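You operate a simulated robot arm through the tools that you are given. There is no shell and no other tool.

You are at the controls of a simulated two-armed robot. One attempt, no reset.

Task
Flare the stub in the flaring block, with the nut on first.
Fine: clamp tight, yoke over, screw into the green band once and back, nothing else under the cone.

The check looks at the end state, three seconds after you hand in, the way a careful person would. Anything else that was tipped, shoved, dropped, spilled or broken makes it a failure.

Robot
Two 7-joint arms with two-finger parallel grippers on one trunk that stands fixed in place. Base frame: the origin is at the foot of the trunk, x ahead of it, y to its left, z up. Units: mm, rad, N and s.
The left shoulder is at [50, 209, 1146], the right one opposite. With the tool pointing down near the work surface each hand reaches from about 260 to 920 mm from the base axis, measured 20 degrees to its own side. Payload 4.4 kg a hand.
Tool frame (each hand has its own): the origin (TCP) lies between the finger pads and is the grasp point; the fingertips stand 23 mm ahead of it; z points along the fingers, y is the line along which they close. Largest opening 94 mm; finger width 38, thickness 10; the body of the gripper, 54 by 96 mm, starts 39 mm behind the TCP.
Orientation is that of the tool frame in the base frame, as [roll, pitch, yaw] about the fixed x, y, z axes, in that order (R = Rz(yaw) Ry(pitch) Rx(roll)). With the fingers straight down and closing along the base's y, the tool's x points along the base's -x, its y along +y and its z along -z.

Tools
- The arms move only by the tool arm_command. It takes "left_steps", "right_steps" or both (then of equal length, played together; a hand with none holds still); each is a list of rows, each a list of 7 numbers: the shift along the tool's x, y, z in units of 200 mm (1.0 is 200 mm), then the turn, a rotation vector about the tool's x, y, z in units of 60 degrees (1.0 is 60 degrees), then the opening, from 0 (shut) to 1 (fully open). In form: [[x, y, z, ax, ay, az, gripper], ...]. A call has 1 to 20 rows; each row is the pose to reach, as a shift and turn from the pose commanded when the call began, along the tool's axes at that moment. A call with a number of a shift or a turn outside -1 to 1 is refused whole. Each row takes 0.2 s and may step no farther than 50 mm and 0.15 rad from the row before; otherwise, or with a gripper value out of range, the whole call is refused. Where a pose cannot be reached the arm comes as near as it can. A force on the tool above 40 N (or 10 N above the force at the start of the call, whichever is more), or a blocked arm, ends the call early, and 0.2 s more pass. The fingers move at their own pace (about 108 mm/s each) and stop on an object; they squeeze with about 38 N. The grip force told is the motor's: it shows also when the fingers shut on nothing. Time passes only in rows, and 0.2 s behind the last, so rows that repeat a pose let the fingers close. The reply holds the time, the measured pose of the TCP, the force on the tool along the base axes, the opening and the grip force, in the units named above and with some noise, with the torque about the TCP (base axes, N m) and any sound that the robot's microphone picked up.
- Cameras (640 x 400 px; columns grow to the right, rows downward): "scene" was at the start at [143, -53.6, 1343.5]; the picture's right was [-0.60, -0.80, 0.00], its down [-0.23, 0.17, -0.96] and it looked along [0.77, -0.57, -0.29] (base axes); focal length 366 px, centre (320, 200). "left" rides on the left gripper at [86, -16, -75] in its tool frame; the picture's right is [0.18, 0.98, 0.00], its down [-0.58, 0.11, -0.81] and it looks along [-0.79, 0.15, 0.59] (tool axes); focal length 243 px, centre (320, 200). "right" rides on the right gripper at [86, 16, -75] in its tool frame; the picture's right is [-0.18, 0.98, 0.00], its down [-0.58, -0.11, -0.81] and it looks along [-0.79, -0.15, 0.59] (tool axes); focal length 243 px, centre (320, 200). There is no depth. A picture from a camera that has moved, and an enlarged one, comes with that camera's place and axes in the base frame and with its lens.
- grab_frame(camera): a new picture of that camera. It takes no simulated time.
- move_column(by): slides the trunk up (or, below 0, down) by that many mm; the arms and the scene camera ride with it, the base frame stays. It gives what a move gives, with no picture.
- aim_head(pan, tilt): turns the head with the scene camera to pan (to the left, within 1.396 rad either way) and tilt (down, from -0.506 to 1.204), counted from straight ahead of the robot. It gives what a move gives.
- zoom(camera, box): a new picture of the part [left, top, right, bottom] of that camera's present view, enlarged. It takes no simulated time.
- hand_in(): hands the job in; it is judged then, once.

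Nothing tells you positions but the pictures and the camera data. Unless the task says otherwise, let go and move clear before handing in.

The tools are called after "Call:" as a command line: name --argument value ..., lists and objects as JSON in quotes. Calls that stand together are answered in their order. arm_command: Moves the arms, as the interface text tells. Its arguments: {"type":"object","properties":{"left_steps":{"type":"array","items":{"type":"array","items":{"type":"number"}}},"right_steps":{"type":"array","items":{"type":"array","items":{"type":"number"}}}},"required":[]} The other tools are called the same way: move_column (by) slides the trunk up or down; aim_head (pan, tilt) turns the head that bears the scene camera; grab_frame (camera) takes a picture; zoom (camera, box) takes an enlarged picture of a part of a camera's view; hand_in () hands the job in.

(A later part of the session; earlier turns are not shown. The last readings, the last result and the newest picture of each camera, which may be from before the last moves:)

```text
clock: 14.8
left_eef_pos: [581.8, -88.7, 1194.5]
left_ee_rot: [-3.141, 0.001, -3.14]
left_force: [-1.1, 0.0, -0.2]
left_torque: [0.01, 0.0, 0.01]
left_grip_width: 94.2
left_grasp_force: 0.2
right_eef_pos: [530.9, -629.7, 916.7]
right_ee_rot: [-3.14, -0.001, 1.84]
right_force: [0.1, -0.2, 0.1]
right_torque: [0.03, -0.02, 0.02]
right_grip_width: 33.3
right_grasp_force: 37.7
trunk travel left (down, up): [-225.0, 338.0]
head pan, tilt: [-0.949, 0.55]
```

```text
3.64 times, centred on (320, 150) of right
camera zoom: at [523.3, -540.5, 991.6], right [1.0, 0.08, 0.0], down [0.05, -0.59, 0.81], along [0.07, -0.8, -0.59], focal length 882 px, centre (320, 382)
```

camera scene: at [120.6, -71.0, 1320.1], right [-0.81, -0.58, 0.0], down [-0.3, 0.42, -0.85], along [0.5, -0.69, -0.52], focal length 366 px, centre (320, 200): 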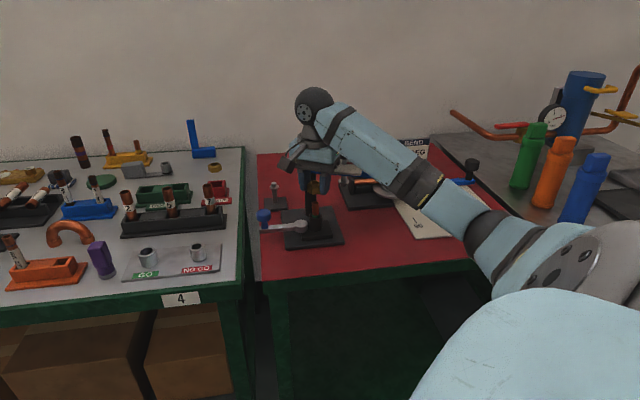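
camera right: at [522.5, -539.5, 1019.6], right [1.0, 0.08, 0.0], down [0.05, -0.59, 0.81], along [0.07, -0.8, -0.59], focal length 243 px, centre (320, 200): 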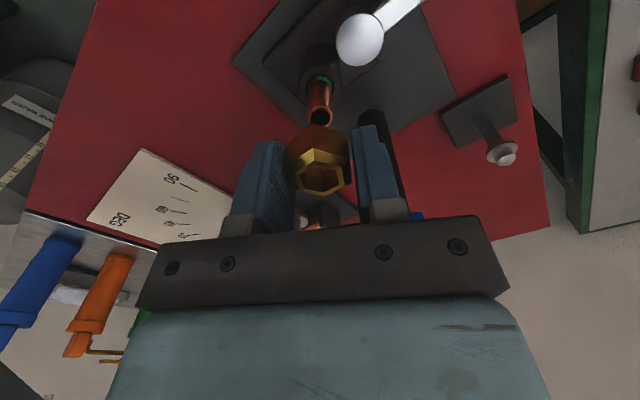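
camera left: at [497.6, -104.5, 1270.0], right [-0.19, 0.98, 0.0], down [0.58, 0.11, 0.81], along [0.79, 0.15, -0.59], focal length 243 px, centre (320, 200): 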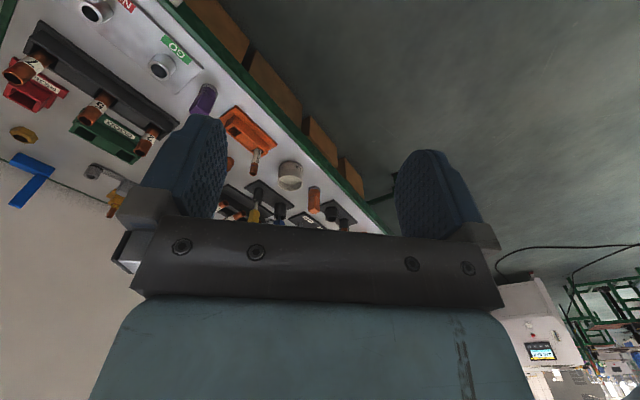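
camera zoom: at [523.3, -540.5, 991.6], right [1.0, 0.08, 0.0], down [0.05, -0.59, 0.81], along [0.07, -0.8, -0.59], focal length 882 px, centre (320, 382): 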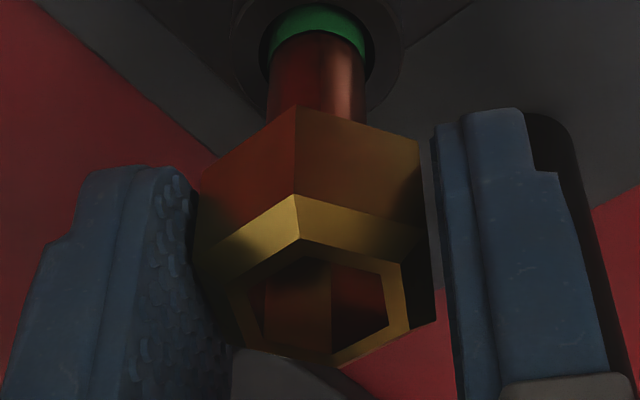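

Now the nut sits about 5 mm above the mouth; residual offset is roughly 0.5 mm. I'll nudge it and lower slowly, watching the force.

Call:
arm_command --right_steps '[[-0.0025, -0.0015, 0.01, 0, 0, 0, 0.1], [-0.0025, -0.0015, 0.02, 0, 0, 0, 0.1], [-0.0025, -0.0015, 0.03, 0, 0, 0, 0.1], [-0.0025, -0.0015, 0.04, 0, 0, 0, 0.1], [-0.0025, -0.0015, 0.045, 0, 0, 0, 0.1]]'

Call:
zoom --camera "scene" --box '[303, 177, 327, 209]'

Call:
zoom --camera "right" --box '[285, 95, 355, 205]'

```text
clock: 16.0
left_eef_pos: [582.9, -87.3, 1194.1]
left_ee_rot: [-3.139, 0.001, -3.14]
left_force: [-0.5, -0.3, 0.2]
left_torque: [0.0, 0.02, 0.0]
left_grip_width: 94.1
left_grasp_force: 0.0
right_eef_pos: [531.7, -628.3, 910.5]
right_ee_rot: [3.141, 0.004, 1.842]
right_force: [7.2, -4.6, 17.1]
right_torque: [-0.46, 0.39, 0.25]
right_grip_width: 32.9
right_grasp_force: 38.0
trunk travel left (down, up): [-225.0, 338.0]
head pan, tilt: [-0.949, 0.55]
```

```text
12.50 times, centred on (315, 193) of scene
camera zoom: at [119.7, -69.6, 1320.6], right [-0.81, -0.58, 0.0], down [-0.3, 0.42, -0.85], along [0.5, -0.69, -0.52], focal length 4577 px, centre (382, 288)
```

zoom: 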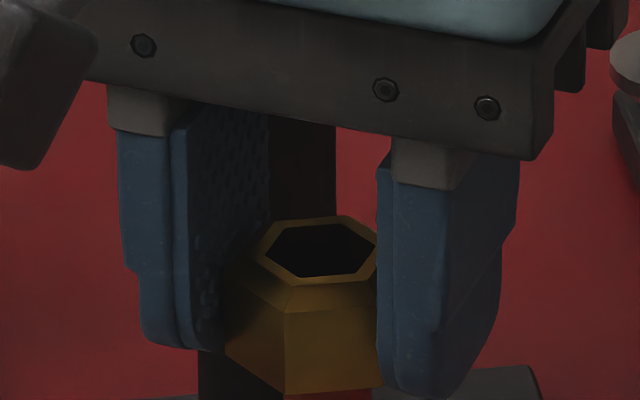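

```text
3.64 times, centred on (320, 150) of right
camera zoom: at [523.1, -540.0, 984.3], right [1.0, 0.08, 0.0], down [0.05, -0.59, 0.81], along [0.07, -0.8, -0.59], focal length 882 px, centre (320, 382)
```

zoom: 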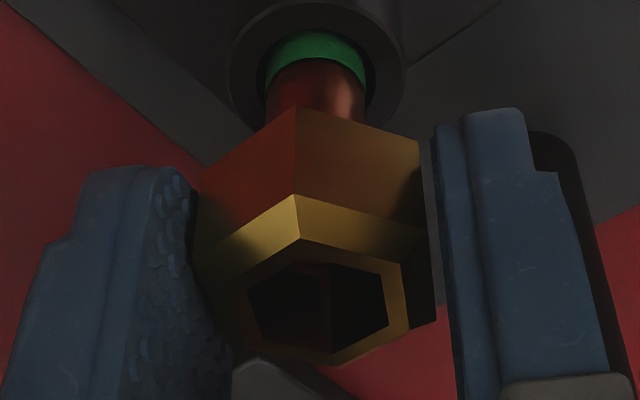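

There's a 17 N contact with an odd torque, suggesting it may not be the nut on the tube. I'll look at the hand/yoke area before doing anything else.

Call:
zoom --camera "scene" --box '[270, 110, 370, 210]'

Call:
grab_frame --camera "right"

Call:
zoom --camera "scene" --box '[300, 140, 360, 180]'

```text
4.00 times, centred on (320, 160) of scene
camera zoom: at [119.7, -69.6, 1320.6], right [-0.81, -0.58, 0.0], down [-0.3, 0.42, -0.85], along [0.5, -0.69, -0.52], focal length 1465 px, centre (320, 360)
```

zoom: 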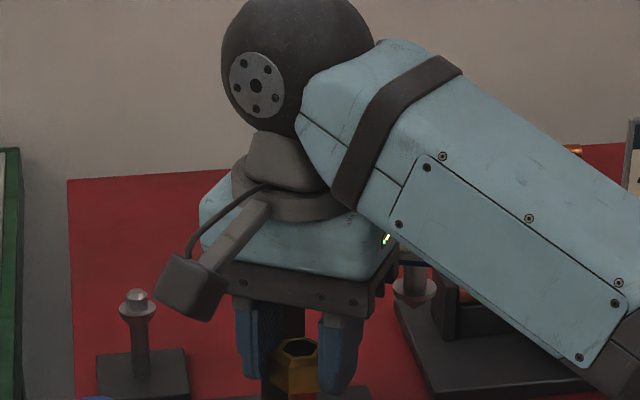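

```text
taken
camera right: at [523.1, -540.0, 984.3], right [1.0, 0.08, 0.0], down [0.05, -0.59, 0.81], along [0.07, -0.8, -0.59], focal length 243 px, centre (320, 200)
```

right: 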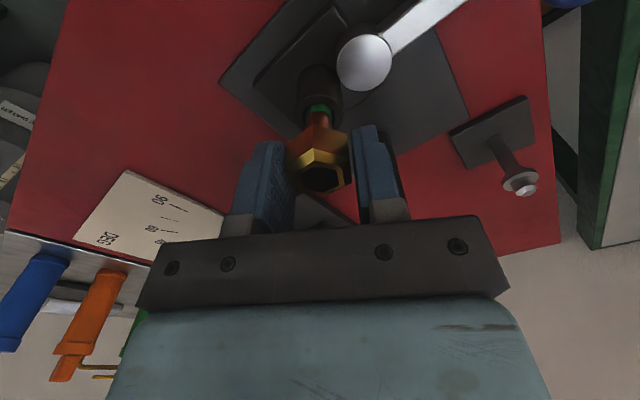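

```text
10.00 times, centred on (330, 160) of scene
camera zoom: at [119.7, -69.6, 1320.6], right [-0.81, -0.58, 0.0], down [-0.3, 0.42, -0.85], along [0.5, -0.69, -0.52], focal length 3662 px, centre (220, 600)
```

zoom: 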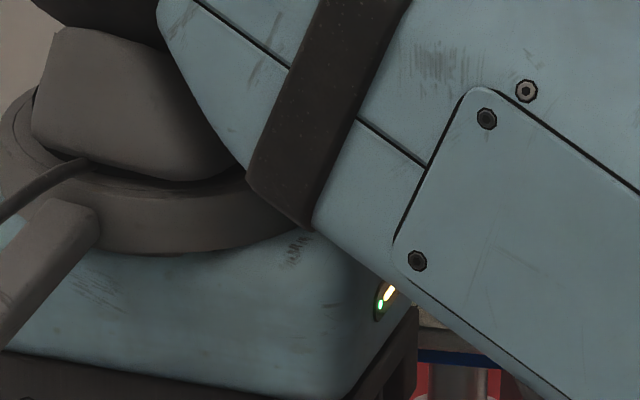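

The contact is modest but I don't trust it. I'll back up to 917 and re-examine from the cameras.

Call:
arm_command --right_steps '[[0, 0, -0.02, 0, 0, 0, 0.1], [0, 0, -0.04, 0, 0, 0, 0.1], [0, 0, -0.06, 0, 0, 0, 0.1], [0, 0, -0.06, 0, 0, 0, 0.1]]'

Call:
zoom --camera "right" --box '[285, 95, 355, 205]'

Call:
zoom --camera "scene" --box '[303, 177, 327, 209]'

Call:
zoom --camera "scene" --box '[290, 120, 370, 180]'

```text
clock: 17.0
left_eef_pos: [583.3, -88.4, 1194.1]
left_ee_rot: [-3.141, 0.0, -3.14]
left_force: [-1.1, 1.1, -0.6]
left_torque: [-0.02, 0.0, 0.01]
left_grip_width: 94.0
left_grasp_force: 0.0
right_eef_pos: [528.9, -628.9, 918.9]
right_ee_rot: [-3.141, -0.001, 1.839]
right_force: [1.3, 0.7, -0.9]
right_torque: [0.01, -0.02, 0.01]
right_grip_width: 33.1
right_grasp_force: 37.6
trunk travel left (down, up): [-225.0, 338.0]
head pan, tilt: [-0.949, 0.55]
```

```text
3.64 times, centred on (320, 150) of right
camera zoom: at [522.4, -541.2, 994.0], right [1.0, 0.08, 0.0], down [0.05, -0.59, 0.81], along [0.07, -0.8, -0.59], focal length 882 px, centre (320, 382)
```

zoom: 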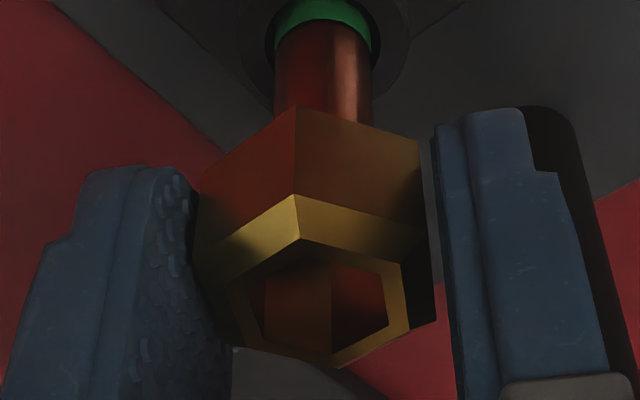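

```text
12.50 times, centred on (315, 193) of scene
camera zoom: at [120.3, -71.0, 1320.1], right [-0.81, -0.58, 0.0], down [-0.3, 0.42, -0.85], along [0.5, -0.69, -0.52], focal length 4577 px, centre (382, 288)
```

zoom: 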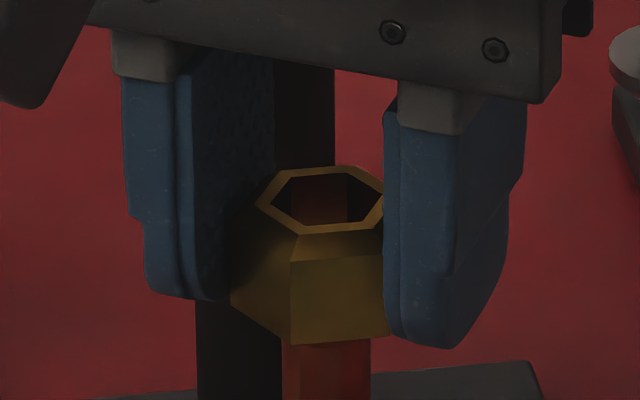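

```text
6.67 times, centred on (330, 150) of scene
camera zoom: at [120.3, -71.0, 1320.1], right [-0.81, -0.58, 0.0], down [-0.3, 0.42, -0.85], along [0.5, -0.69, -0.52], focal length 2441 px, centre (253, 533)
```

zoom: 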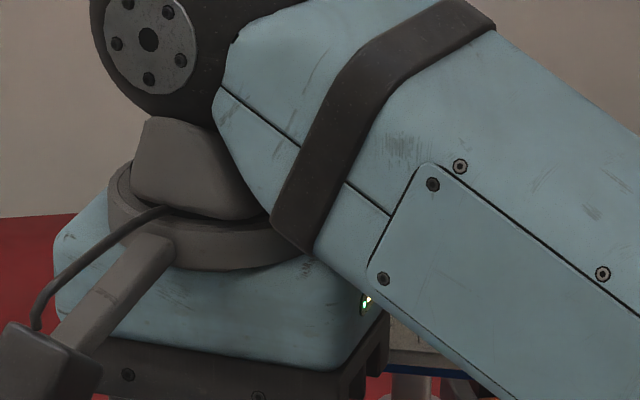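

Backing off cleared the force, and the image shows the hand drifted ~1 mm. The arm isn't exactly repeatable, so I'll servo visually: nudge by +0.5 mm in x and recheck.

Call:
arm_command --right_steps '[[-0.0014, 0.0022, 0, 0, 0, 0, 0.1], [-0.0014, 0.0022, 0, 0, 0, 0, 0.1]]'

Call:
zoom --camera "right" --box '[285, 95, 355, 205]'

Call:
zoom --camera "scene" --box '[303, 177, 327, 209]'

```text
clock: 17.6
left_eef_pos: [583.2, -88.9, 1194.6]
left_ee_rot: [3.14, 0.001, -3.139]
left_force: [0.8, 0.1, 0.0]
left_torque: [0.02, -0.02, 0.0]
left_grip_width: 94.1
left_grasp_force: 0.0
right_eef_pos: [531.4, -628.9, 919.7]
right_ee_rot: [-3.14, -0.001, 1.841]
right_force: [0.7, 1.2, 0.3]
right_torque: [-0.01, 0.0, 0.0]
right_grip_width: 33.1
right_grasp_force: 38.2
trunk travel left (down, up): [-225.0, 338.0]
head pan, tilt: [-0.949, 0.55]
```

```text
3.64 times, centred on (320, 150) of right
camera zoom: at [523.1, -541.4, 994.1], right [1.0, 0.08, 0.0], down [0.05, -0.59, 0.81], along [0.07, -0.8, -0.59], focal length 882 px, centre (320, 382)
```

zoom: 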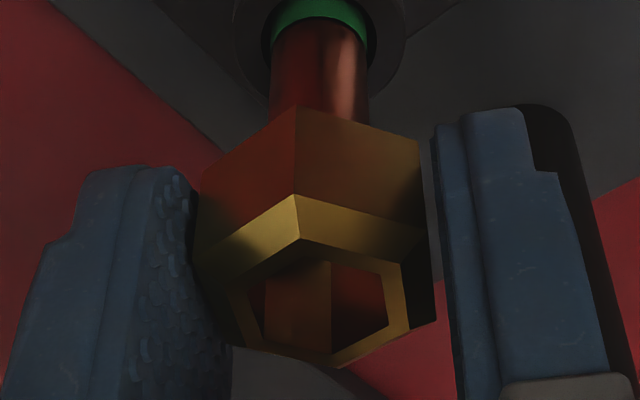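

```text
12.50 times, centred on (315, 193) of scene
camera zoom: at [120.3, -71.0, 1320.2], right [-0.81, -0.58, 0.0], down [-0.3, 0.42, -0.85], along [0.5, -0.69, -0.52], focal length 4577 px, centre (382, 288)
```

zoom: 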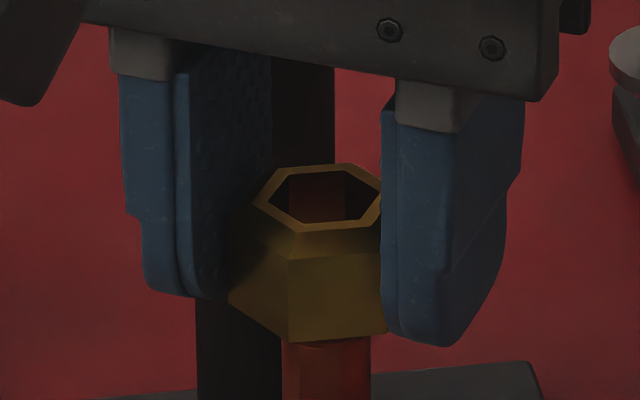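

Now both views show the tube centred under the nut within ~0.3 mm. Lowering to just above the rim to check for drift.

Call:
arm_command --right_steps '[[0, 0, 0.01, 0, 0, 0, 0.1], [0, 0, 0.02, 0, 0, 0, 0.1], [0, 0, 0.028, 0, 0, 0, 0.1], [0, 0, 0.028, 0, 0, 0, 0.1]]'

Call:
zoom --camera "right" --box '[285, 95, 355, 205]'

Call:
zoom --camera "scene" --box '[303, 180, 327, 212]'

```text
clock: 18.6
left_eef_pos: [583.9, -89.5, 1194.0]
left_ee_rot: [3.141, 0.0, -3.14]
left_force: [0.2, -0.2, -0.2]
left_torque: [0.03, 0.0, 0.01]
left_grip_width: 93.9
left_grasp_force: 0.0
right_eef_pos: [531.7, -628.3, 913.7]
right_ee_rot: [3.141, 0.0, 1.841]
right_force: [0.0, -0.6, -0.6]
right_torque: [-0.01, 0.03, 0.03]
right_grip_width: 33.1
right_grasp_force: 38.2
trunk travel left (down, up): [-225.0, 338.0]
head pan, tilt: [-0.949, 0.55]
```

```text
3.64 times, centred on (320, 150) of right
camera zoom: at [523.6, -540.9, 988.9], right [1.0, 0.08, 0.0], down [0.05, -0.59, 0.81], along [0.07, -0.8, -0.59], focal length 882 px, centre (320, 382)
```

zoom: 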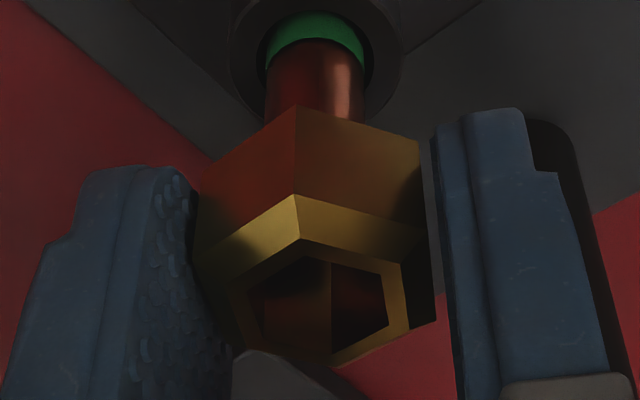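

```text
12.50 times, centred on (315, 196) of scene
camera zoom: at [120.3, -71.0, 1320.2], right [-0.81, -0.58, 0.0], down [-0.3, 0.42, -0.85], along [0.5, -0.69, -0.52], focal length 4577 px, centre (382, 250)
```

zoom: 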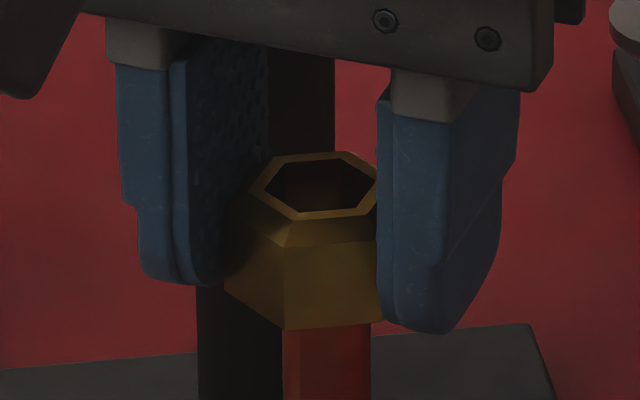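

Descending drifted the hand ~0.8 mm in +x again. I'll correct with (-0.7, -0.6) mm at this height and verify.

Call:
arm_command --right_steps '[[-0.002, -0.0043, 0.004, 0, 0, 0, 0.1], [-0.002, -0.0043, 0.004, 0, 0, 0, 0.1]]'

Call:
zoom --camera "right" --box '[285, 95, 355, 205]'

Call:
zoom --camera "scene" --box '[303, 180, 327, 212]'

```text
clock: 19.2
left_eef_pos: [583.2, -88.7, 1195.3]
left_ee_rot: [-3.141, -0.001, -3.14]
left_force: [0.3, -0.7, 0.0]
left_torque: [0.01, 0.0, -0.01]
left_grip_width: 93.8
left_grasp_force: 0.0
right_eef_pos: [530.7, -629.2, 913.6]
right_ee_rot: [3.14, -0.002, 1.84]
right_force: [-0.1, -0.3, -0.5]
right_torque: [0.02, 0.01, -0.02]
right_grip_width: 33.1
right_grasp_force: 37.9
trunk travel left (down, up): [-225.0, 338.0]
head pan, tilt: [-0.949, 0.55]
```

```text
3.64 times, centred on (320, 150) of right
camera zoom: at [522.9, -541.1, 987.6], right [1.0, 0.09, 0.0], down [0.05, -0.59, 0.81], along [0.07, -0.8, -0.59], focal length 882 px, centre (320, 382)
```

zoom: 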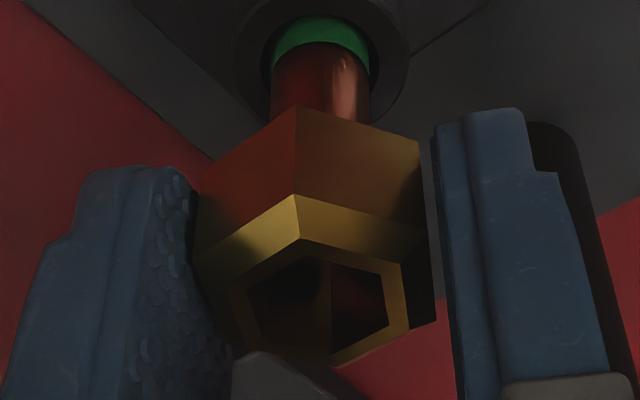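

```text
12.50 times, centred on (315, 196) of scene
camera zoom: at [120.3, -71.0, 1320.2], right [-0.81, -0.58, 0.0], down [-0.3, 0.42, -0.85], along [0.5, -0.69, -0.52], focal length 4577 px, centre (382, 250)
```

zoom: 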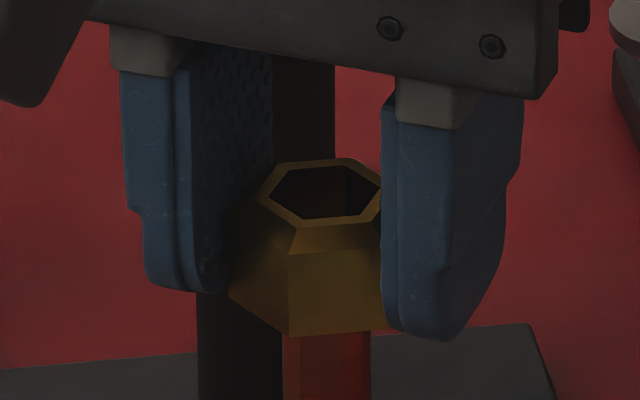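

Aligned in both views. Lowering 4 mm onto the tube with a small drift compensation.

Call:
arm_command --right_steps '[[0, -0.0005, 0.007, 0, 0, 0, 0.1], [0, -0.001, 0.014, 0, 0, 0, 0.1], [0, -0.0013, 0.02, 0, 0, 0, 0.1], [0, -0.0013, 0.02, 0, 0, 0, 0.1]]'

Call:
zoom --camera "right" --box '[285, 95, 355, 205]'

Call:
zoom --camera "scene" --box '[303, 180, 327, 212]'

```text
clock: 20.2
left_eef_pos: [581.9, -88.8, 1195.2]
left_ee_rot: [3.141, -0.001, -3.139]
left_force: [-0.3, 0.0, 0.1]
left_torque: [-0.01, -0.01, 0.01]
left_grip_width: 93.9
left_grasp_force: 0.0
right_eef_pos: [530.5, -629.7, 909.5]
right_ee_rot: [-3.141, 0.001, 1.842]
right_force: [-1.8, -0.3, 3.7]
right_torque: [-0.24, -0.04, -0.08]
right_grip_width: 33.0
right_grasp_force: 37.7
trunk travel left (down, up): [-225.0, 338.0]
head pan, tilt: [-0.949, 0.55]
```

```text
3.64 times, centred on (320, 150) of right
camera zoom: at [522.8, -541.5, 984.6], right [1.0, 0.08, 0.0], down [0.05, -0.59, 0.81], along [0.07, -0.8, -0.59], focal length 882 px, centre (320, 382)
```

zoom: 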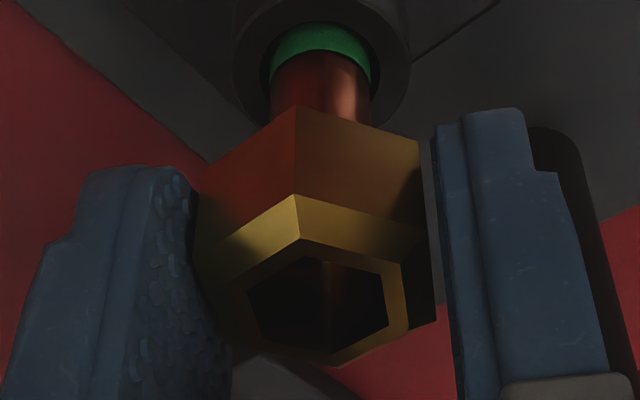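

```text
12.50 times, centred on (315, 196) of scene
camera zoom: at [119.7, -70.4, 1320.3], right [-0.81, -0.58, 0.0], down [-0.3, 0.42, -0.85], along [0.5, -0.69, -0.52], focal length 4577 px, centre (382, 250)
```

zoom: 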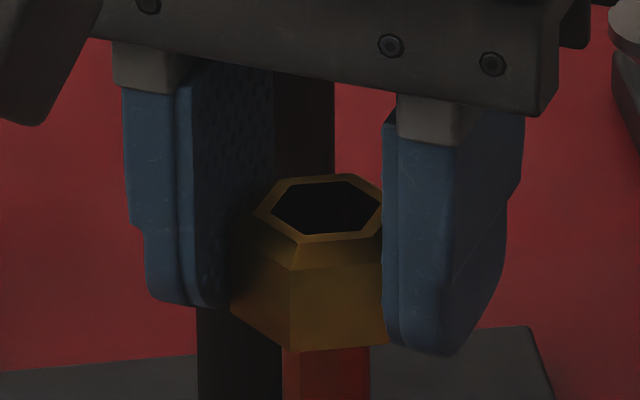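

Only 4 N here, but the torque pattern and a slight trunk shift suggest something else (perhaps the forearm) is touching. I'll turn the left hand's camera toward the block for a second look.

Call:
arm_command --left_steps '[[0, 0, 0, 0, 0, 0.14, 1], [0, 0, 0, 0, 0, 0.28, 1], [0, 0, 0, 0, 0, 0.42, 1], [0, 0, 0, 0, 0, 0.56, 1], [0, 0, 0, 0, 0, 0.7, 1], [0, 0, 0, 0, 0, 0.84, 1], [0, 0, 0, 0, 0, 0.98, 1]]'

Call:
grab_frame --camera "left"

```text
clock: 21.8
left_eef_pos: [582.3, -88.4, 1193.2]
left_ee_rot: [-3.14, 0.0, 2.115]
left_force: [0.0, -0.6, -0.4]
left_torque: [0.0, 0.01, -0.01]
left_grip_width: 94.1
left_grasp_force: 0.1
right_eef_pos: [530.3, -630.6, 909.5]
right_ee_rot: [-3.142, 0.003, 1.842]
right_force: [1.7, -1.8, 9.0]
right_torque: [-0.27, 0.11, 0.06]
right_grip_width: 33.2
right_grasp_force: 37.9
trunk travel left (down, up): [-225.0, 338.0]
head pan, tilt: [-0.949, 0.55]
```

```text
taken
camera left: at [525.4, -21.9, 1270.3], right [0.75, 0.67, 0.0], down [0.39, -0.44, 0.81], along [0.54, -0.6, -0.59], focal length 243 px, centre (320, 200)
```

left: 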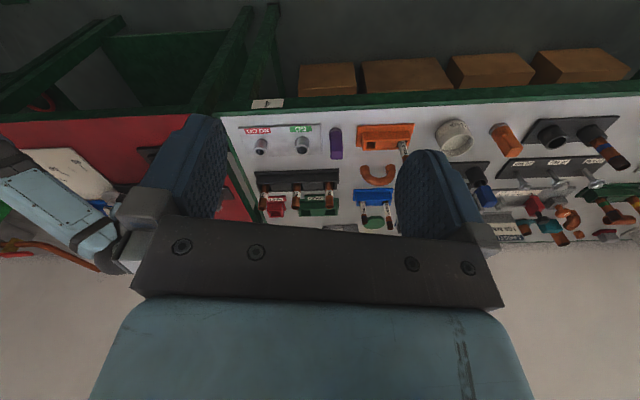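

Call:
arm_command --left_steps '[[0, 0, 0, 0, 0, 0.14, 1], [0, 0, 0, 0, 0, 0.28, 1], [0, 0, 0, 0, 0, 0.42, 1], [0, 0, 0, 0, 0, 0.56, 1], [0, 0, 0, 0, 0, 0.7, 1], [0, 0, 0, 0, 0, 0.8, 1]]'

Call:
grab_frame --camera "left"

```text
clock: 23.2
left_eef_pos: [582.6, -89.3, 1195.1]
left_ee_rot: [3.141, 0.0, 1.279]
left_force: [1.3, -0.2, -0.4]
left_torque: [0.01, -0.03, 0.0]
left_grip_width: 94.0
left_grasp_force: 0.1
right_eef_pos: [530.9, -629.3, 909.6]
right_ee_rot: [3.141, 0.0, 1.841]
right_force: [1.5, -0.6, 8.5]
right_torque: [-0.34, 0.11, 0.07]
right_grip_width: 32.9
right_grasp_force: 38.0
trunk travel left (down, up): [-225.0, 338.0]
head pan, tilt: [-0.949, 0.55]
```

```text
taken
camera left: at [593.4, -0.4, 1270.4], right [0.99, -0.11, 0.0], down [-0.06, -0.59, 0.81], along [-0.09, -0.8, -0.59], focal length 243 px, centre (320, 200)
```

left: 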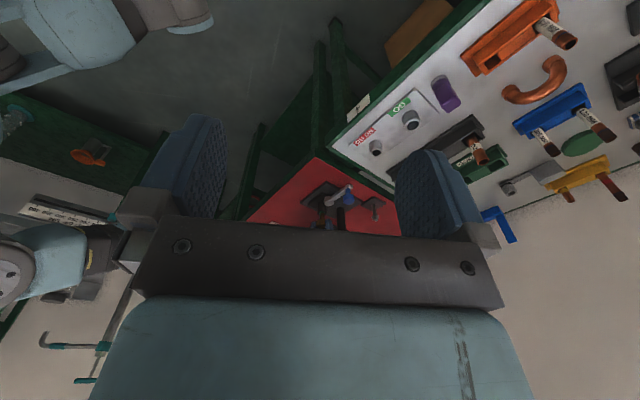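

Call:
arm_command --left_steps '[[0, 0, 0, 0, -0.13, 0, 1], [0, 0, 0, 0, -0.26, 0, 1], [0, 0, 0, 0, -0.4, 0, 1]]'

Call:
grab_frame --camera "left"

```text
clock: 24.0
left_eef_pos: [582.0, -90.2, 1194.5]
left_ee_rot: [-3.141, 0.421, 1.281]
left_force: [-0.6, 0.5, 0.1]
left_torque: [-0.01, -0.01, -0.02]
left_grip_width: 93.8
left_grasp_force: 0.0
right_eef_pos: [529.7, -629.6, 909.9]
right_ee_rot: [-3.141, 0.002, 1.841]
right_force: [2.5, 0.0, 8.1]
right_torque: [-0.36, 0.17, 0.08]
right_grip_width: 33.2
right_grasp_force: 38.2
trunk travel left (down, up): [-225.0, 338.0]
head pan, tilt: [-0.949, 0.55]
```

```text
taken
camera left: at [600.1, 22.1, 1228.6], right [0.99, -0.12, -0.07], down [0.05, -0.22, 0.97], along [-0.13, -0.97, -0.22], focal length 243 px, centre (320, 200)
```

left: 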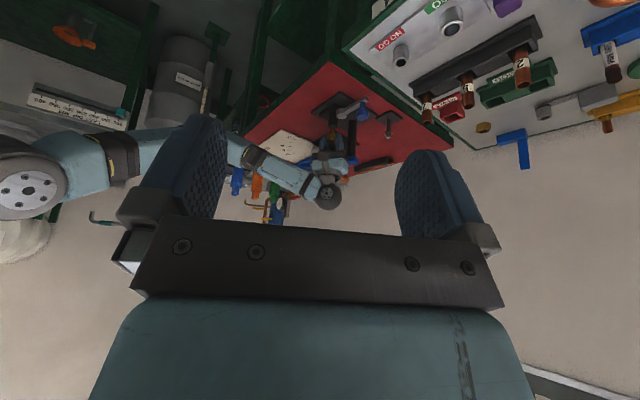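

Now I can see the right arm and block from the left hand. Zooming in.

Call:
zoom --camera "left" --box '[230, 70, 410, 220]'

Call:
zoom --camera "left" --box '[300, 90, 370, 180]'

Call:
zoom --camera "scene" --box '[303, 180, 327, 212]'

```text
2.67 times, centred on (320, 145) of left
camera zoom: at [600.1, 22.1, 1228.6], right [0.99, -0.12, -0.07], down [0.05, -0.22, 0.97], along [-0.13, -0.97, -0.22], focal length 647 px, centre (320, 347)
```

zoom: 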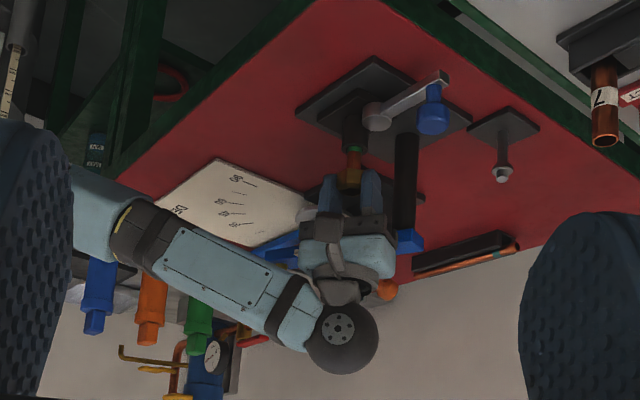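

```text
4.44 times, centred on (335, 135) of left
camera zoom: at [600.1, 22.1, 1228.6], right [0.99, -0.12, -0.07], down [0.05, -0.22, 0.97], along [-0.13, -0.97, -0.22], focal length 1078 px, centre (253, 489)
```

zoom: 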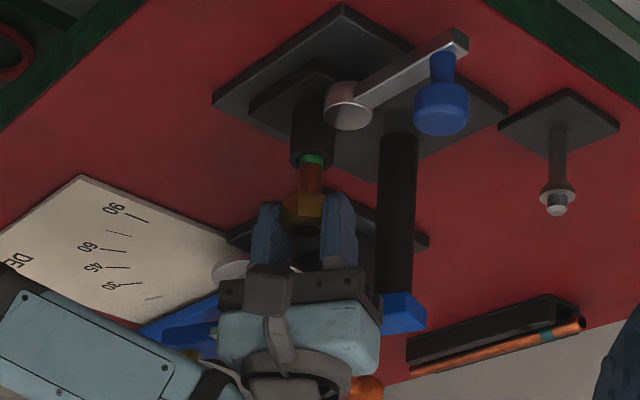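

```text
12.50 times, centred on (315, 196) of scene
camera zoom: at [119.7, -69.9, 1320.4], right [-0.81, -0.58, 0.0], down [-0.3, 0.42, -0.85], along [0.5, -0.69, -0.52], focal length 4577 px, centre (382, 250)
```

zoom: 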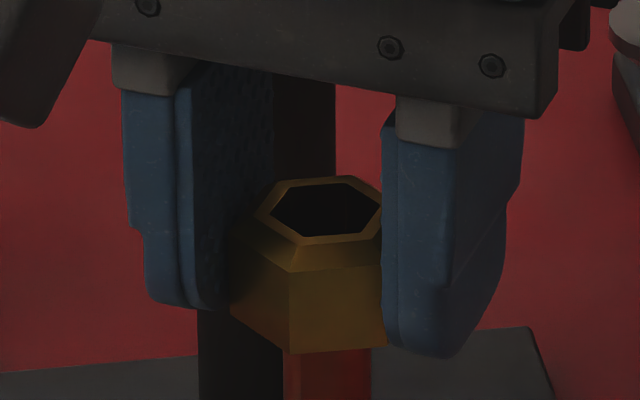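

I need to know whether the gripper body is touching the dial plate. Zooming on the hand's rear corner near the plate from the scene camera.

Call:
zoom --camera "scene" --box '[318, 165, 362, 195]'

Call:
zoom --camera "left" --box '[310, 130, 365, 180]'

Call:
zoom --camera "right" --box '[220, 150, 420, 320]'

```text
13.33 times, centred on (340, 180) of scene
camera zoom: at [119.7, -69.9, 1320.4], right [-0.81, -0.58, 0.0], down [-0.3, 0.42, -0.85], along [0.5, -0.69, -0.52], focal length 4882 px, centre (53, 467)
```

zoom: 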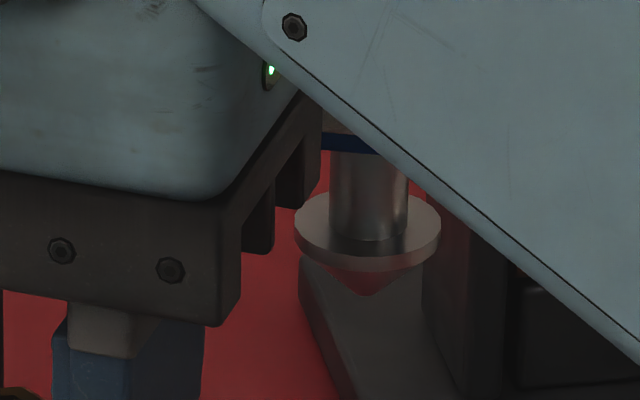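

```text
8.00 times, centred on (338, 155) of left
camera zoom: at [600.1, 22.1, 1228.6], right [0.99, -0.12, -0.07], down [0.05, -0.22, 0.97], along [-0.13, -0.97, -0.22], focal length 1941 px, centre (180, 560)
```

zoom: 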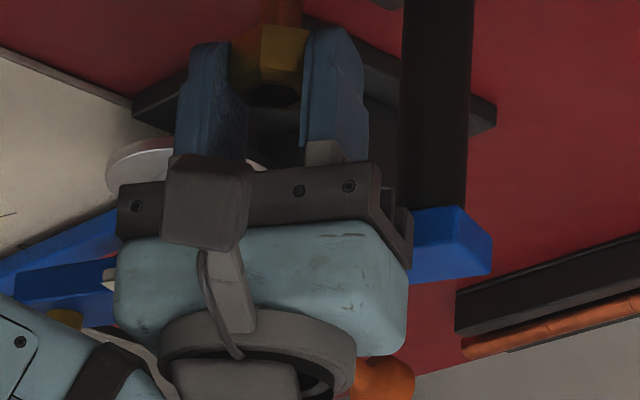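

```text
2.35 times, centred on (320, 235) of right
camera zoom: at [522.8, -541.0, 984.6], right [1.0, 0.08, 0.0], down [0.05, -0.59, 0.81], along [0.07, -0.8, -0.59], focal length 571 px, centre (320, 118)
```

zoom: 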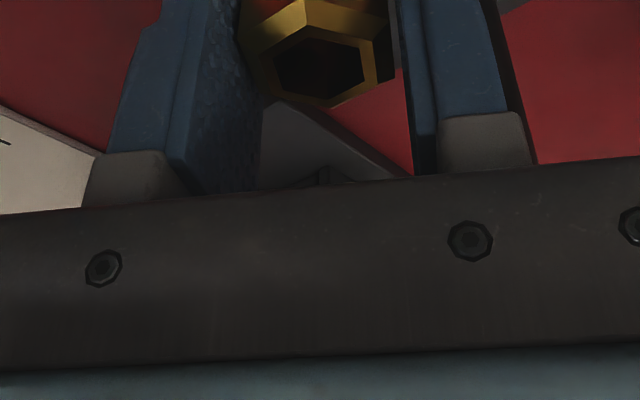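

The geometry shows ~20 mm clearance to the plate, so the contact is the nut's lower lip on the tube rim; the torque direction says the lip is catching on the −y/−x side. I'll shift the nut ~0.5 mm that way and press lightly.

Call:
arm_command --right_steps '[[-0.001, -0.0008, -0.005, 0, 0, 0, 0.1], [-0.0019, -0.0016, -0.004, 0, 0, 0, 0.1], [-0.0019, -0.0016, 0.001, 0, 0, 0, 0.1], [-0.0019, -0.0016, 0.002, 0, 0, 0, 0.1]]'

Call:
zoom --camera "right" --box '[285, 95, 355, 205]'

Call:
zoom --camera "scene" --box '[303, 180, 327, 212]'

```text
clock: 25.0
left_eef_pos: [582.9, -88.2, 1195.3]
left_ee_rot: [-3.141, 0.42, 1.28]
left_force: [-0.5, -0.3, -1.0]
left_torque: [0.0, 0.03, -0.03]
left_grip_width: 94.4
left_grasp_force: 0.0
right_eef_pos: [529.6, -628.5, 909.2]
right_ee_rot: [3.139, 0.001, 1.842]
right_force: [8.2, -2.0, 16.2]
right_torque: [-0.46, 0.41, 0.34]
right_grip_width: 32.8
right_grasp_force: 38.0
trunk travel left (down, up): [-225.0, 338.0]
head pan, tilt: [-0.949, 0.55]
```

```text
3.64 times, centred on (320, 150) of right
camera zoom: at [522.5, -541.7, 984.4], right [1.0, 0.08, 0.0], down [0.05, -0.59, 0.81], along [0.07, -0.8, -0.59], focal length 882 px, centre (320, 382)
```

zoom: 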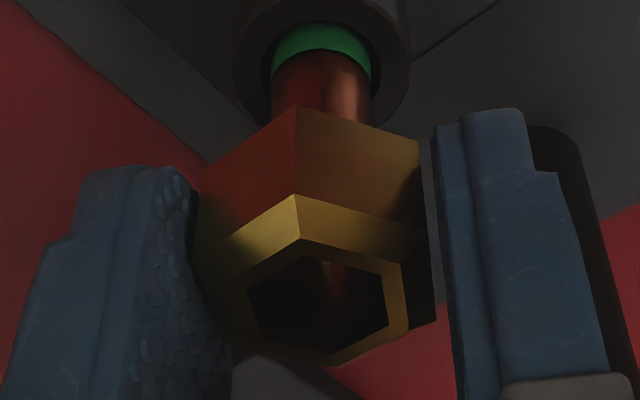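

```text
12.50 times, centred on (315, 196) of scene
camera zoom: at [119.8, -69.5, 1320.5], right [-0.81, -0.58, 0.0], down [-0.3, 0.42, -0.85], along [0.5, -0.69, -0.52], focal length 4577 px, centre (382, 250)
```

zoom: 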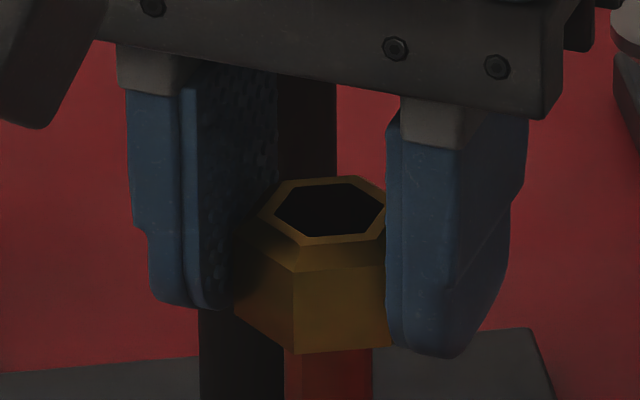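

The torque (especially about z) says there is a contact ~41 mm behind the TCP on the −y side, i.e. hand vs. dial plate. I'll back up first, then look at the left hand side-on to learn the real depth of the gripper body.

Call:
arm_command --right_steps '[[0, 0, -0.03, 0, 0, 0, 0.1], [0, 0, -0.07, 0, 0, 0, 0.1], [0, 0, -0.07, 0, 0, 0, 0.1]]'

Call:
aim_head --pan -0.05 --tilt 0.3

Call:
grab_frame --camera "scene"

```text
clock: 25.8
left_eef_pos: [583.8, -90.7, 1194.9]
left_ee_rot: [-3.139, 0.419, 1.28]
left_force: [0.6, 0.0, 0.6]
left_torque: [0.0, 0.02, -0.02]
left_grip_width: 94.2
left_grasp_force: 0.1
right_eef_pos: [530.2, -630.1, 922.5]
right_ee_rot: [3.141, 0.002, 1.841]
right_force: [0.3, 0.1, -0.4]
right_torque: [0.01, -0.02, 0.04]
right_grip_width: 33.0
right_grasp_force: 37.5
trunk travel left (down, up): [-225.0, 338.0]
head pan, tilt: [-0.949, 0.55]
```

```text
clock: 27.0
left_eef_pos: [583.8, -89.2, 1194.5]
left_ee_rot: [-3.141, 0.419, 1.279]
left_force: [0.0, -0.1, 0.5]
left_torque: [0.0, 0.03, 0.02]
left_grip_width: 94.1
left_grasp_force: 0.1
right_eef_pos: [530.7, -631.1, 923.9]
right_ee_rot: [3.141, 0.0, 1.843]
right_force: [0.9, 0.9, 0.6]
right_torque: [0.01, 0.02, -0.02]
right_grip_width: 33.0
right_grasp_force: 38.3
trunk travel left (down, up): [-225.0, 338.0]
head pan, tilt: [-0.051, 0.3]
```

```text
taken
camera scene: at [161.3, -2.8, 1343.1], right [-0.05, -1.0, 0.0], down [-0.3, 0.02, -0.96], along [0.95, -0.05, -0.3], focal length 366 px, centre (320, 200)
```

scene: 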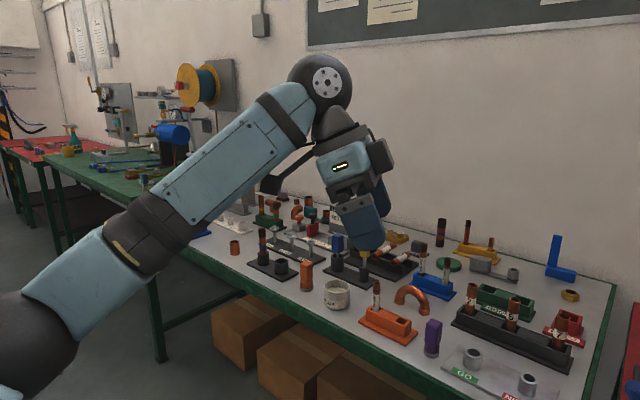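

Call:
zoom --camera "scene" --box '[240, 80, 420, 260]'

```text
2.22 times, centred on (330, 170) of scene
camera zoom: at [161.3, -2.8, 1343.1], right [-0.05, -1.0, 0.0], down [-0.3, 0.02, -0.96], along [0.95, -0.05, -0.3], focal length 814 px, centre (298, 267)
```

zoom: 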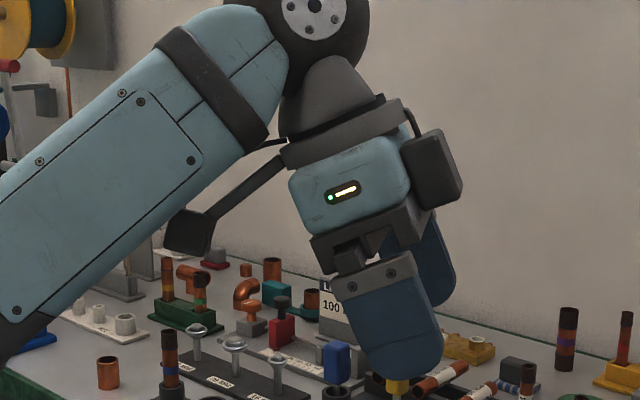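

That explains it: the gripper has a box on its rear side that hits the dial plate. I'll put the nut back on its stand, regrip it with the hand tilted ~25° about the closing axis (pads stay flat on the flats), so the body leans away from the plate.

Call:
arm_command --right_steps '[[0, 0, -0.1, 0, 0, 0, 0.1], [0, 0, -0.19, 0, 0, 0, 0.1], [-0.02, 0.17, -0.19, 0, 0, 0, 0.1], [-0.04, 0.34, -0.19, 0, 0, 0, 0.1], [-0.06, 0.5, -0.19, 0, 0, 0, 0.1], [-0.08, 0.65, -0.19, 0, 0, 0, 0.1], [-0.26, 0.7, -0.19, 0, 0, 0, 0.1], [-0.4437, 0.7355, -0.15, 0, 0, 0, 0.1], [-0.4437, 0.7355, -0.05, 0, 0, 0, 0.1], [-0.4437, 0.7355, 0.05, 0, 0, 0, 0.1], [-0.4437, 0.7355, 0.1, 0, 0, 0, 0.1]]'

Call:
aim_head --pan -0.949 --tilt 0.55

Call:
zoom --camera "right" --box '[270, 80, 370, 205]'

Call:
zoom --camera "scene" --box '[250, 150, 310, 210]'

```text
clock: 29.4
left_eef_pos: [582.7, -89.8, 1194.8]
left_ee_rot: [-3.141, 0.419, 1.28]
left_force: [0.3, 0.6, 0.4]
left_torque: [0.0, -0.02, -0.03]
left_grip_width: 94.0
left_grasp_force: 0.1
right_eef_pos: [696.1, -675.5, 902.9]
right_ee_rot: [3.141, 0.0, 1.842]
right_force: [-0.1, 0.2, -0.1]
right_torque: [-0.06, -0.02, -0.02]
right_grip_width: 33.3
right_grasp_force: 38.2
trunk travel left (down, up): [-225.0, 338.0]
head pan, tilt: [-0.051, 0.3]
```

```text
clock: 30.6
left_eef_pos: [584.5, -90.3, 1194.5]
left_ee_rot: [3.141, 0.419, 1.279]
left_force: [-0.3, -0.2, -0.2]
left_torque: [0.04, 0.0, 0.0]
left_grip_width: 94.0
left_grasp_force: 0.0
right_eef_pos: [697.3, -675.8, 903.6]
right_ee_rot: [-3.141, -0.001, 1.843]
right_force: [1.2, 0.0, -0.6]
right_torque: [0.01, -0.02, -0.02]
right_grip_width: 33.0
right_grasp_force: 37.7
trunk travel left (down, up): [-225.0, 338.0]
head pan, tilt: [-0.949, 0.55]
```

```text
3.20 times, centred on (320, 142) of right
camera zoom: at [690.0, -587.3, 977.6], right [1.0, 0.08, 0.0], down [0.05, -0.59, 0.81], along [0.07, -0.8, -0.59], focal length 776 px, centre (320, 384)
```

zoom: 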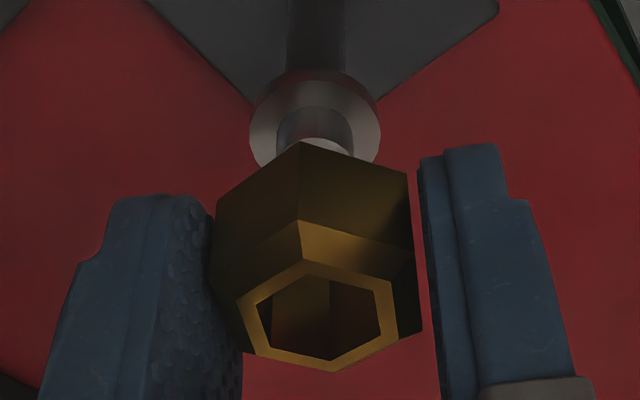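

```text
6.67 times, centred on (280, 180) of scene
camera zoom: at [120.4, -71.0, 1320.2], right [-0.81, -0.58, 0.0], down [-0.3, 0.42, -0.85], along [0.5, -0.69, -0.52], focal length 2441 px, centre (587, 333)
```

zoom: 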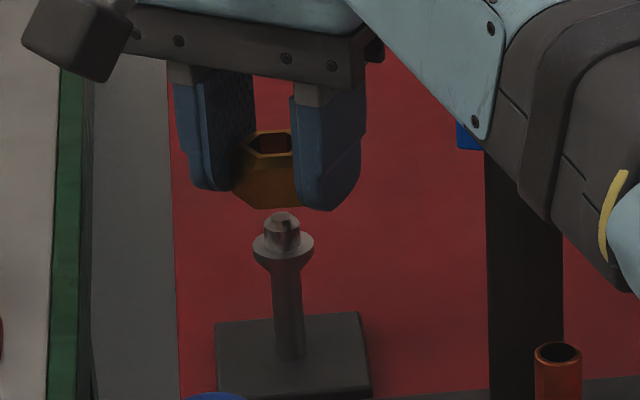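

Call:
zoom --camera "scene" --box '[262, 165, 292, 195]'

Call:
zoom --camera "left" --box '[340, 90, 420, 170]'

```text
13.33 times, centred on (277, 180) of scene
camera zoom: at [120.4, -71.0, 1320.2], right [-0.81, -0.58, 0.0], down [-0.3, 0.42, -0.85], along [0.5, -0.69, -0.52], focal length 4882 px, centre (893, 467)
```

zoom: 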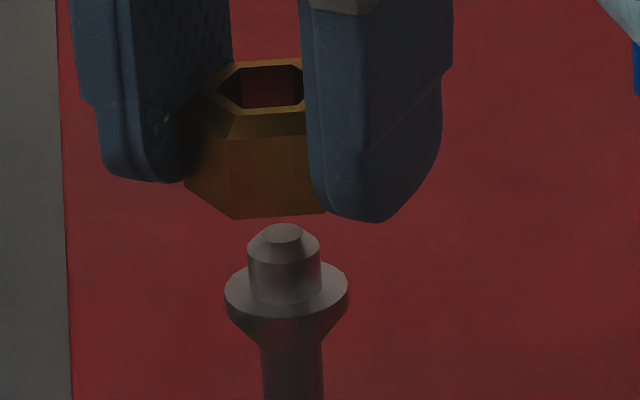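

```text
5.00 times, centred on (380, 130) of left
camera zoom: at [600.6, 20.8, 1228.1], right [0.99, -0.12, -0.08], down [0.05, -0.23, 0.97], along [-0.13, -0.97, -0.22], focal length 1213 px, centre (20, 550)
```

zoom: 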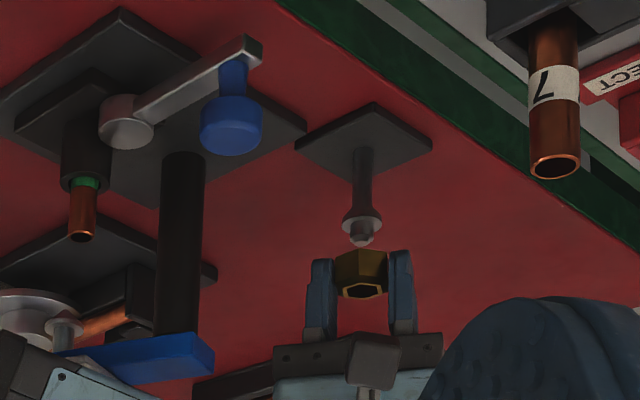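

The stand's pin has a tapered tip, so it will guide the nut. Lowering the nut back onto the stand with a small correction.

Call:
arm_command --right_steps '[[0.003, -0.003, 0.03, 0, 0, 0, 0.1], [0.0035, -0.0032, 0.06, 0, 0, 0, 0.1], [0.0035, -0.0032, 0.09, 0, 0, 0, 0.1], [0.0035, -0.0032, 0.108, 0, 0, 0, 0.1], [0.0035, -0.0032, 0.112, 0, 0, 0, 0.1]]'

Call:
zoom --camera "scene" --box '[262, 165, 292, 195]'

Call:
zoom --camera "right" --box '[270, 80, 370, 205]'

```text
clock: 31.8
left_eef_pos: [584.4, -89.9, 1194.8]
left_ee_rot: [-3.14, 0.418, 1.279]
left_force: [0.7, 0.1, 0.2]
left_torque: [-0.01, 0.01, 0.01]
left_grip_width: 94.0
left_grasp_force: 0.0
right_eef_pos: [694.8, -675.2, 880.3]
right_ee_rot: [-3.141, 0.001, 1.842]
right_force: [0.4, 0.6, 0.0]
right_torque: [-0.02, 0.01, -0.04]
right_grip_width: 33.0
right_grasp_force: 37.9
trunk travel left (down, up): [-225.0, 338.0]
head pan, tilt: [-0.949, 0.55]
```

```text
13.33 times, centred on (277, 180) of scene
camera zoom: at [120.4, -71.0, 1320.2], right [-0.81, -0.58, 0.0], down [-0.3, 0.42, -0.85], along [0.5, -0.69, -0.52], focal length 4882 px, centre (893, 467)
```

zoom: 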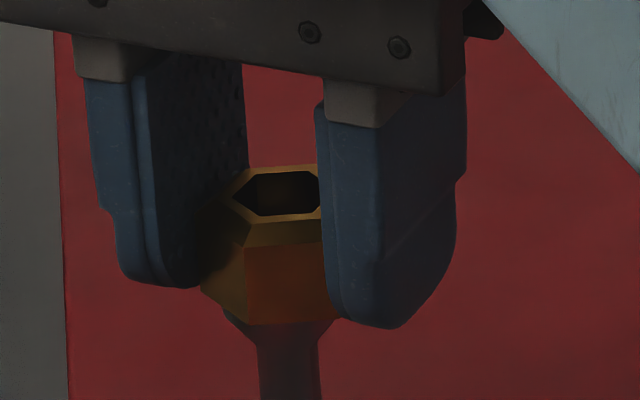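

```text
3.20 times, centred on (320, 142) of right
camera zoom: at [687.6, -587.9, 954.9], right [1.0, 0.08, 0.0], down [0.05, -0.59, 0.81], along [0.07, -0.8, -0.59], focal length 776 px, centre (320, 384)
```

zoom: 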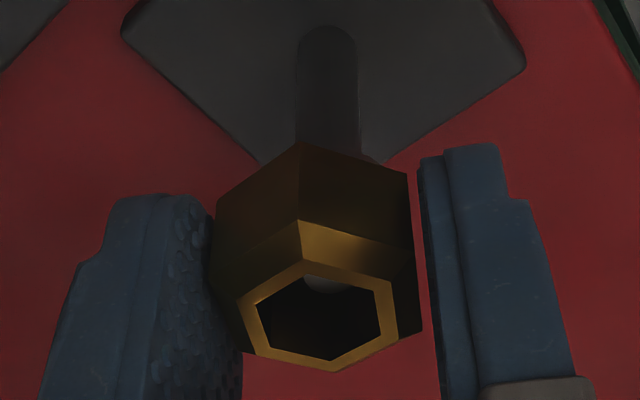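

The nut is back over the pin without force. Opening the fingers.

Call:
arm_command --right_steps '[[0, 0, 0.004, 0, 0, 0, 0.1], [0, 0, 0.006, 0, 0, 0, 0.1], [0, 0, 0.006, 0, 0, 0, 0.5], [0, 0, 0.006, 0, 0, 0, 0.65], [0, 0, 0.006, 0, 0, 0, 0.65]]'

Call:
zoom --camera "scene" --box '[262, 165, 292, 195]'

Call:
zoom --camera "right" --box '[270, 80, 370, 205]'

```text
clock: 33.0
left_eef_pos: [584.0, -89.1, 1194.6]
left_ee_rot: [-3.141, 0.419, 1.279]
left_force: [0.1, 0.0, 0.4]
left_torque: [-0.03, -0.02, 0.03]
left_grip_width: 94.0
left_grasp_force: 0.1
right_eef_pos: [695.6, -675.0, 879.7]
right_ee_rot: [3.141, 0.0, 1.842]
right_force: [-0.6, 0.1, 0.2]
right_torque: [0.03, -0.05, 0.06]
right_grip_width: 61.0
right_grasp_force: 0.0
trunk travel left (down, up): [-225.0, 338.0]
head pan, tilt: [-0.949, 0.55]
```

```text
13.33 times, centred on (277, 180) of scene
camera zoom: at [120.3, -71.0, 1320.2], right [-0.81, -0.58, 0.0], down [-0.3, 0.42, -0.85], along [0.5, -0.69, -0.52], focal length 4882 px, centre (893, 467)
```

zoom: 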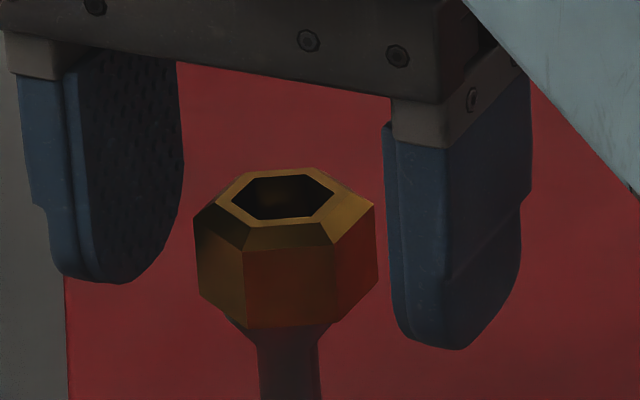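

```text
3.20 times, centred on (320, 142) of right
camera zoom: at [687.6, -587.4, 953.4], right [1.0, 0.08, 0.0], down [0.05, -0.59, 0.81], along [0.07, -0.8, -0.59], focal length 776 px, centre (320, 384)
```

zoom: 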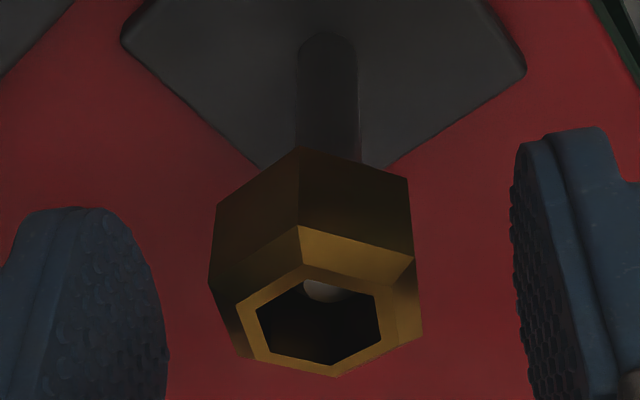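

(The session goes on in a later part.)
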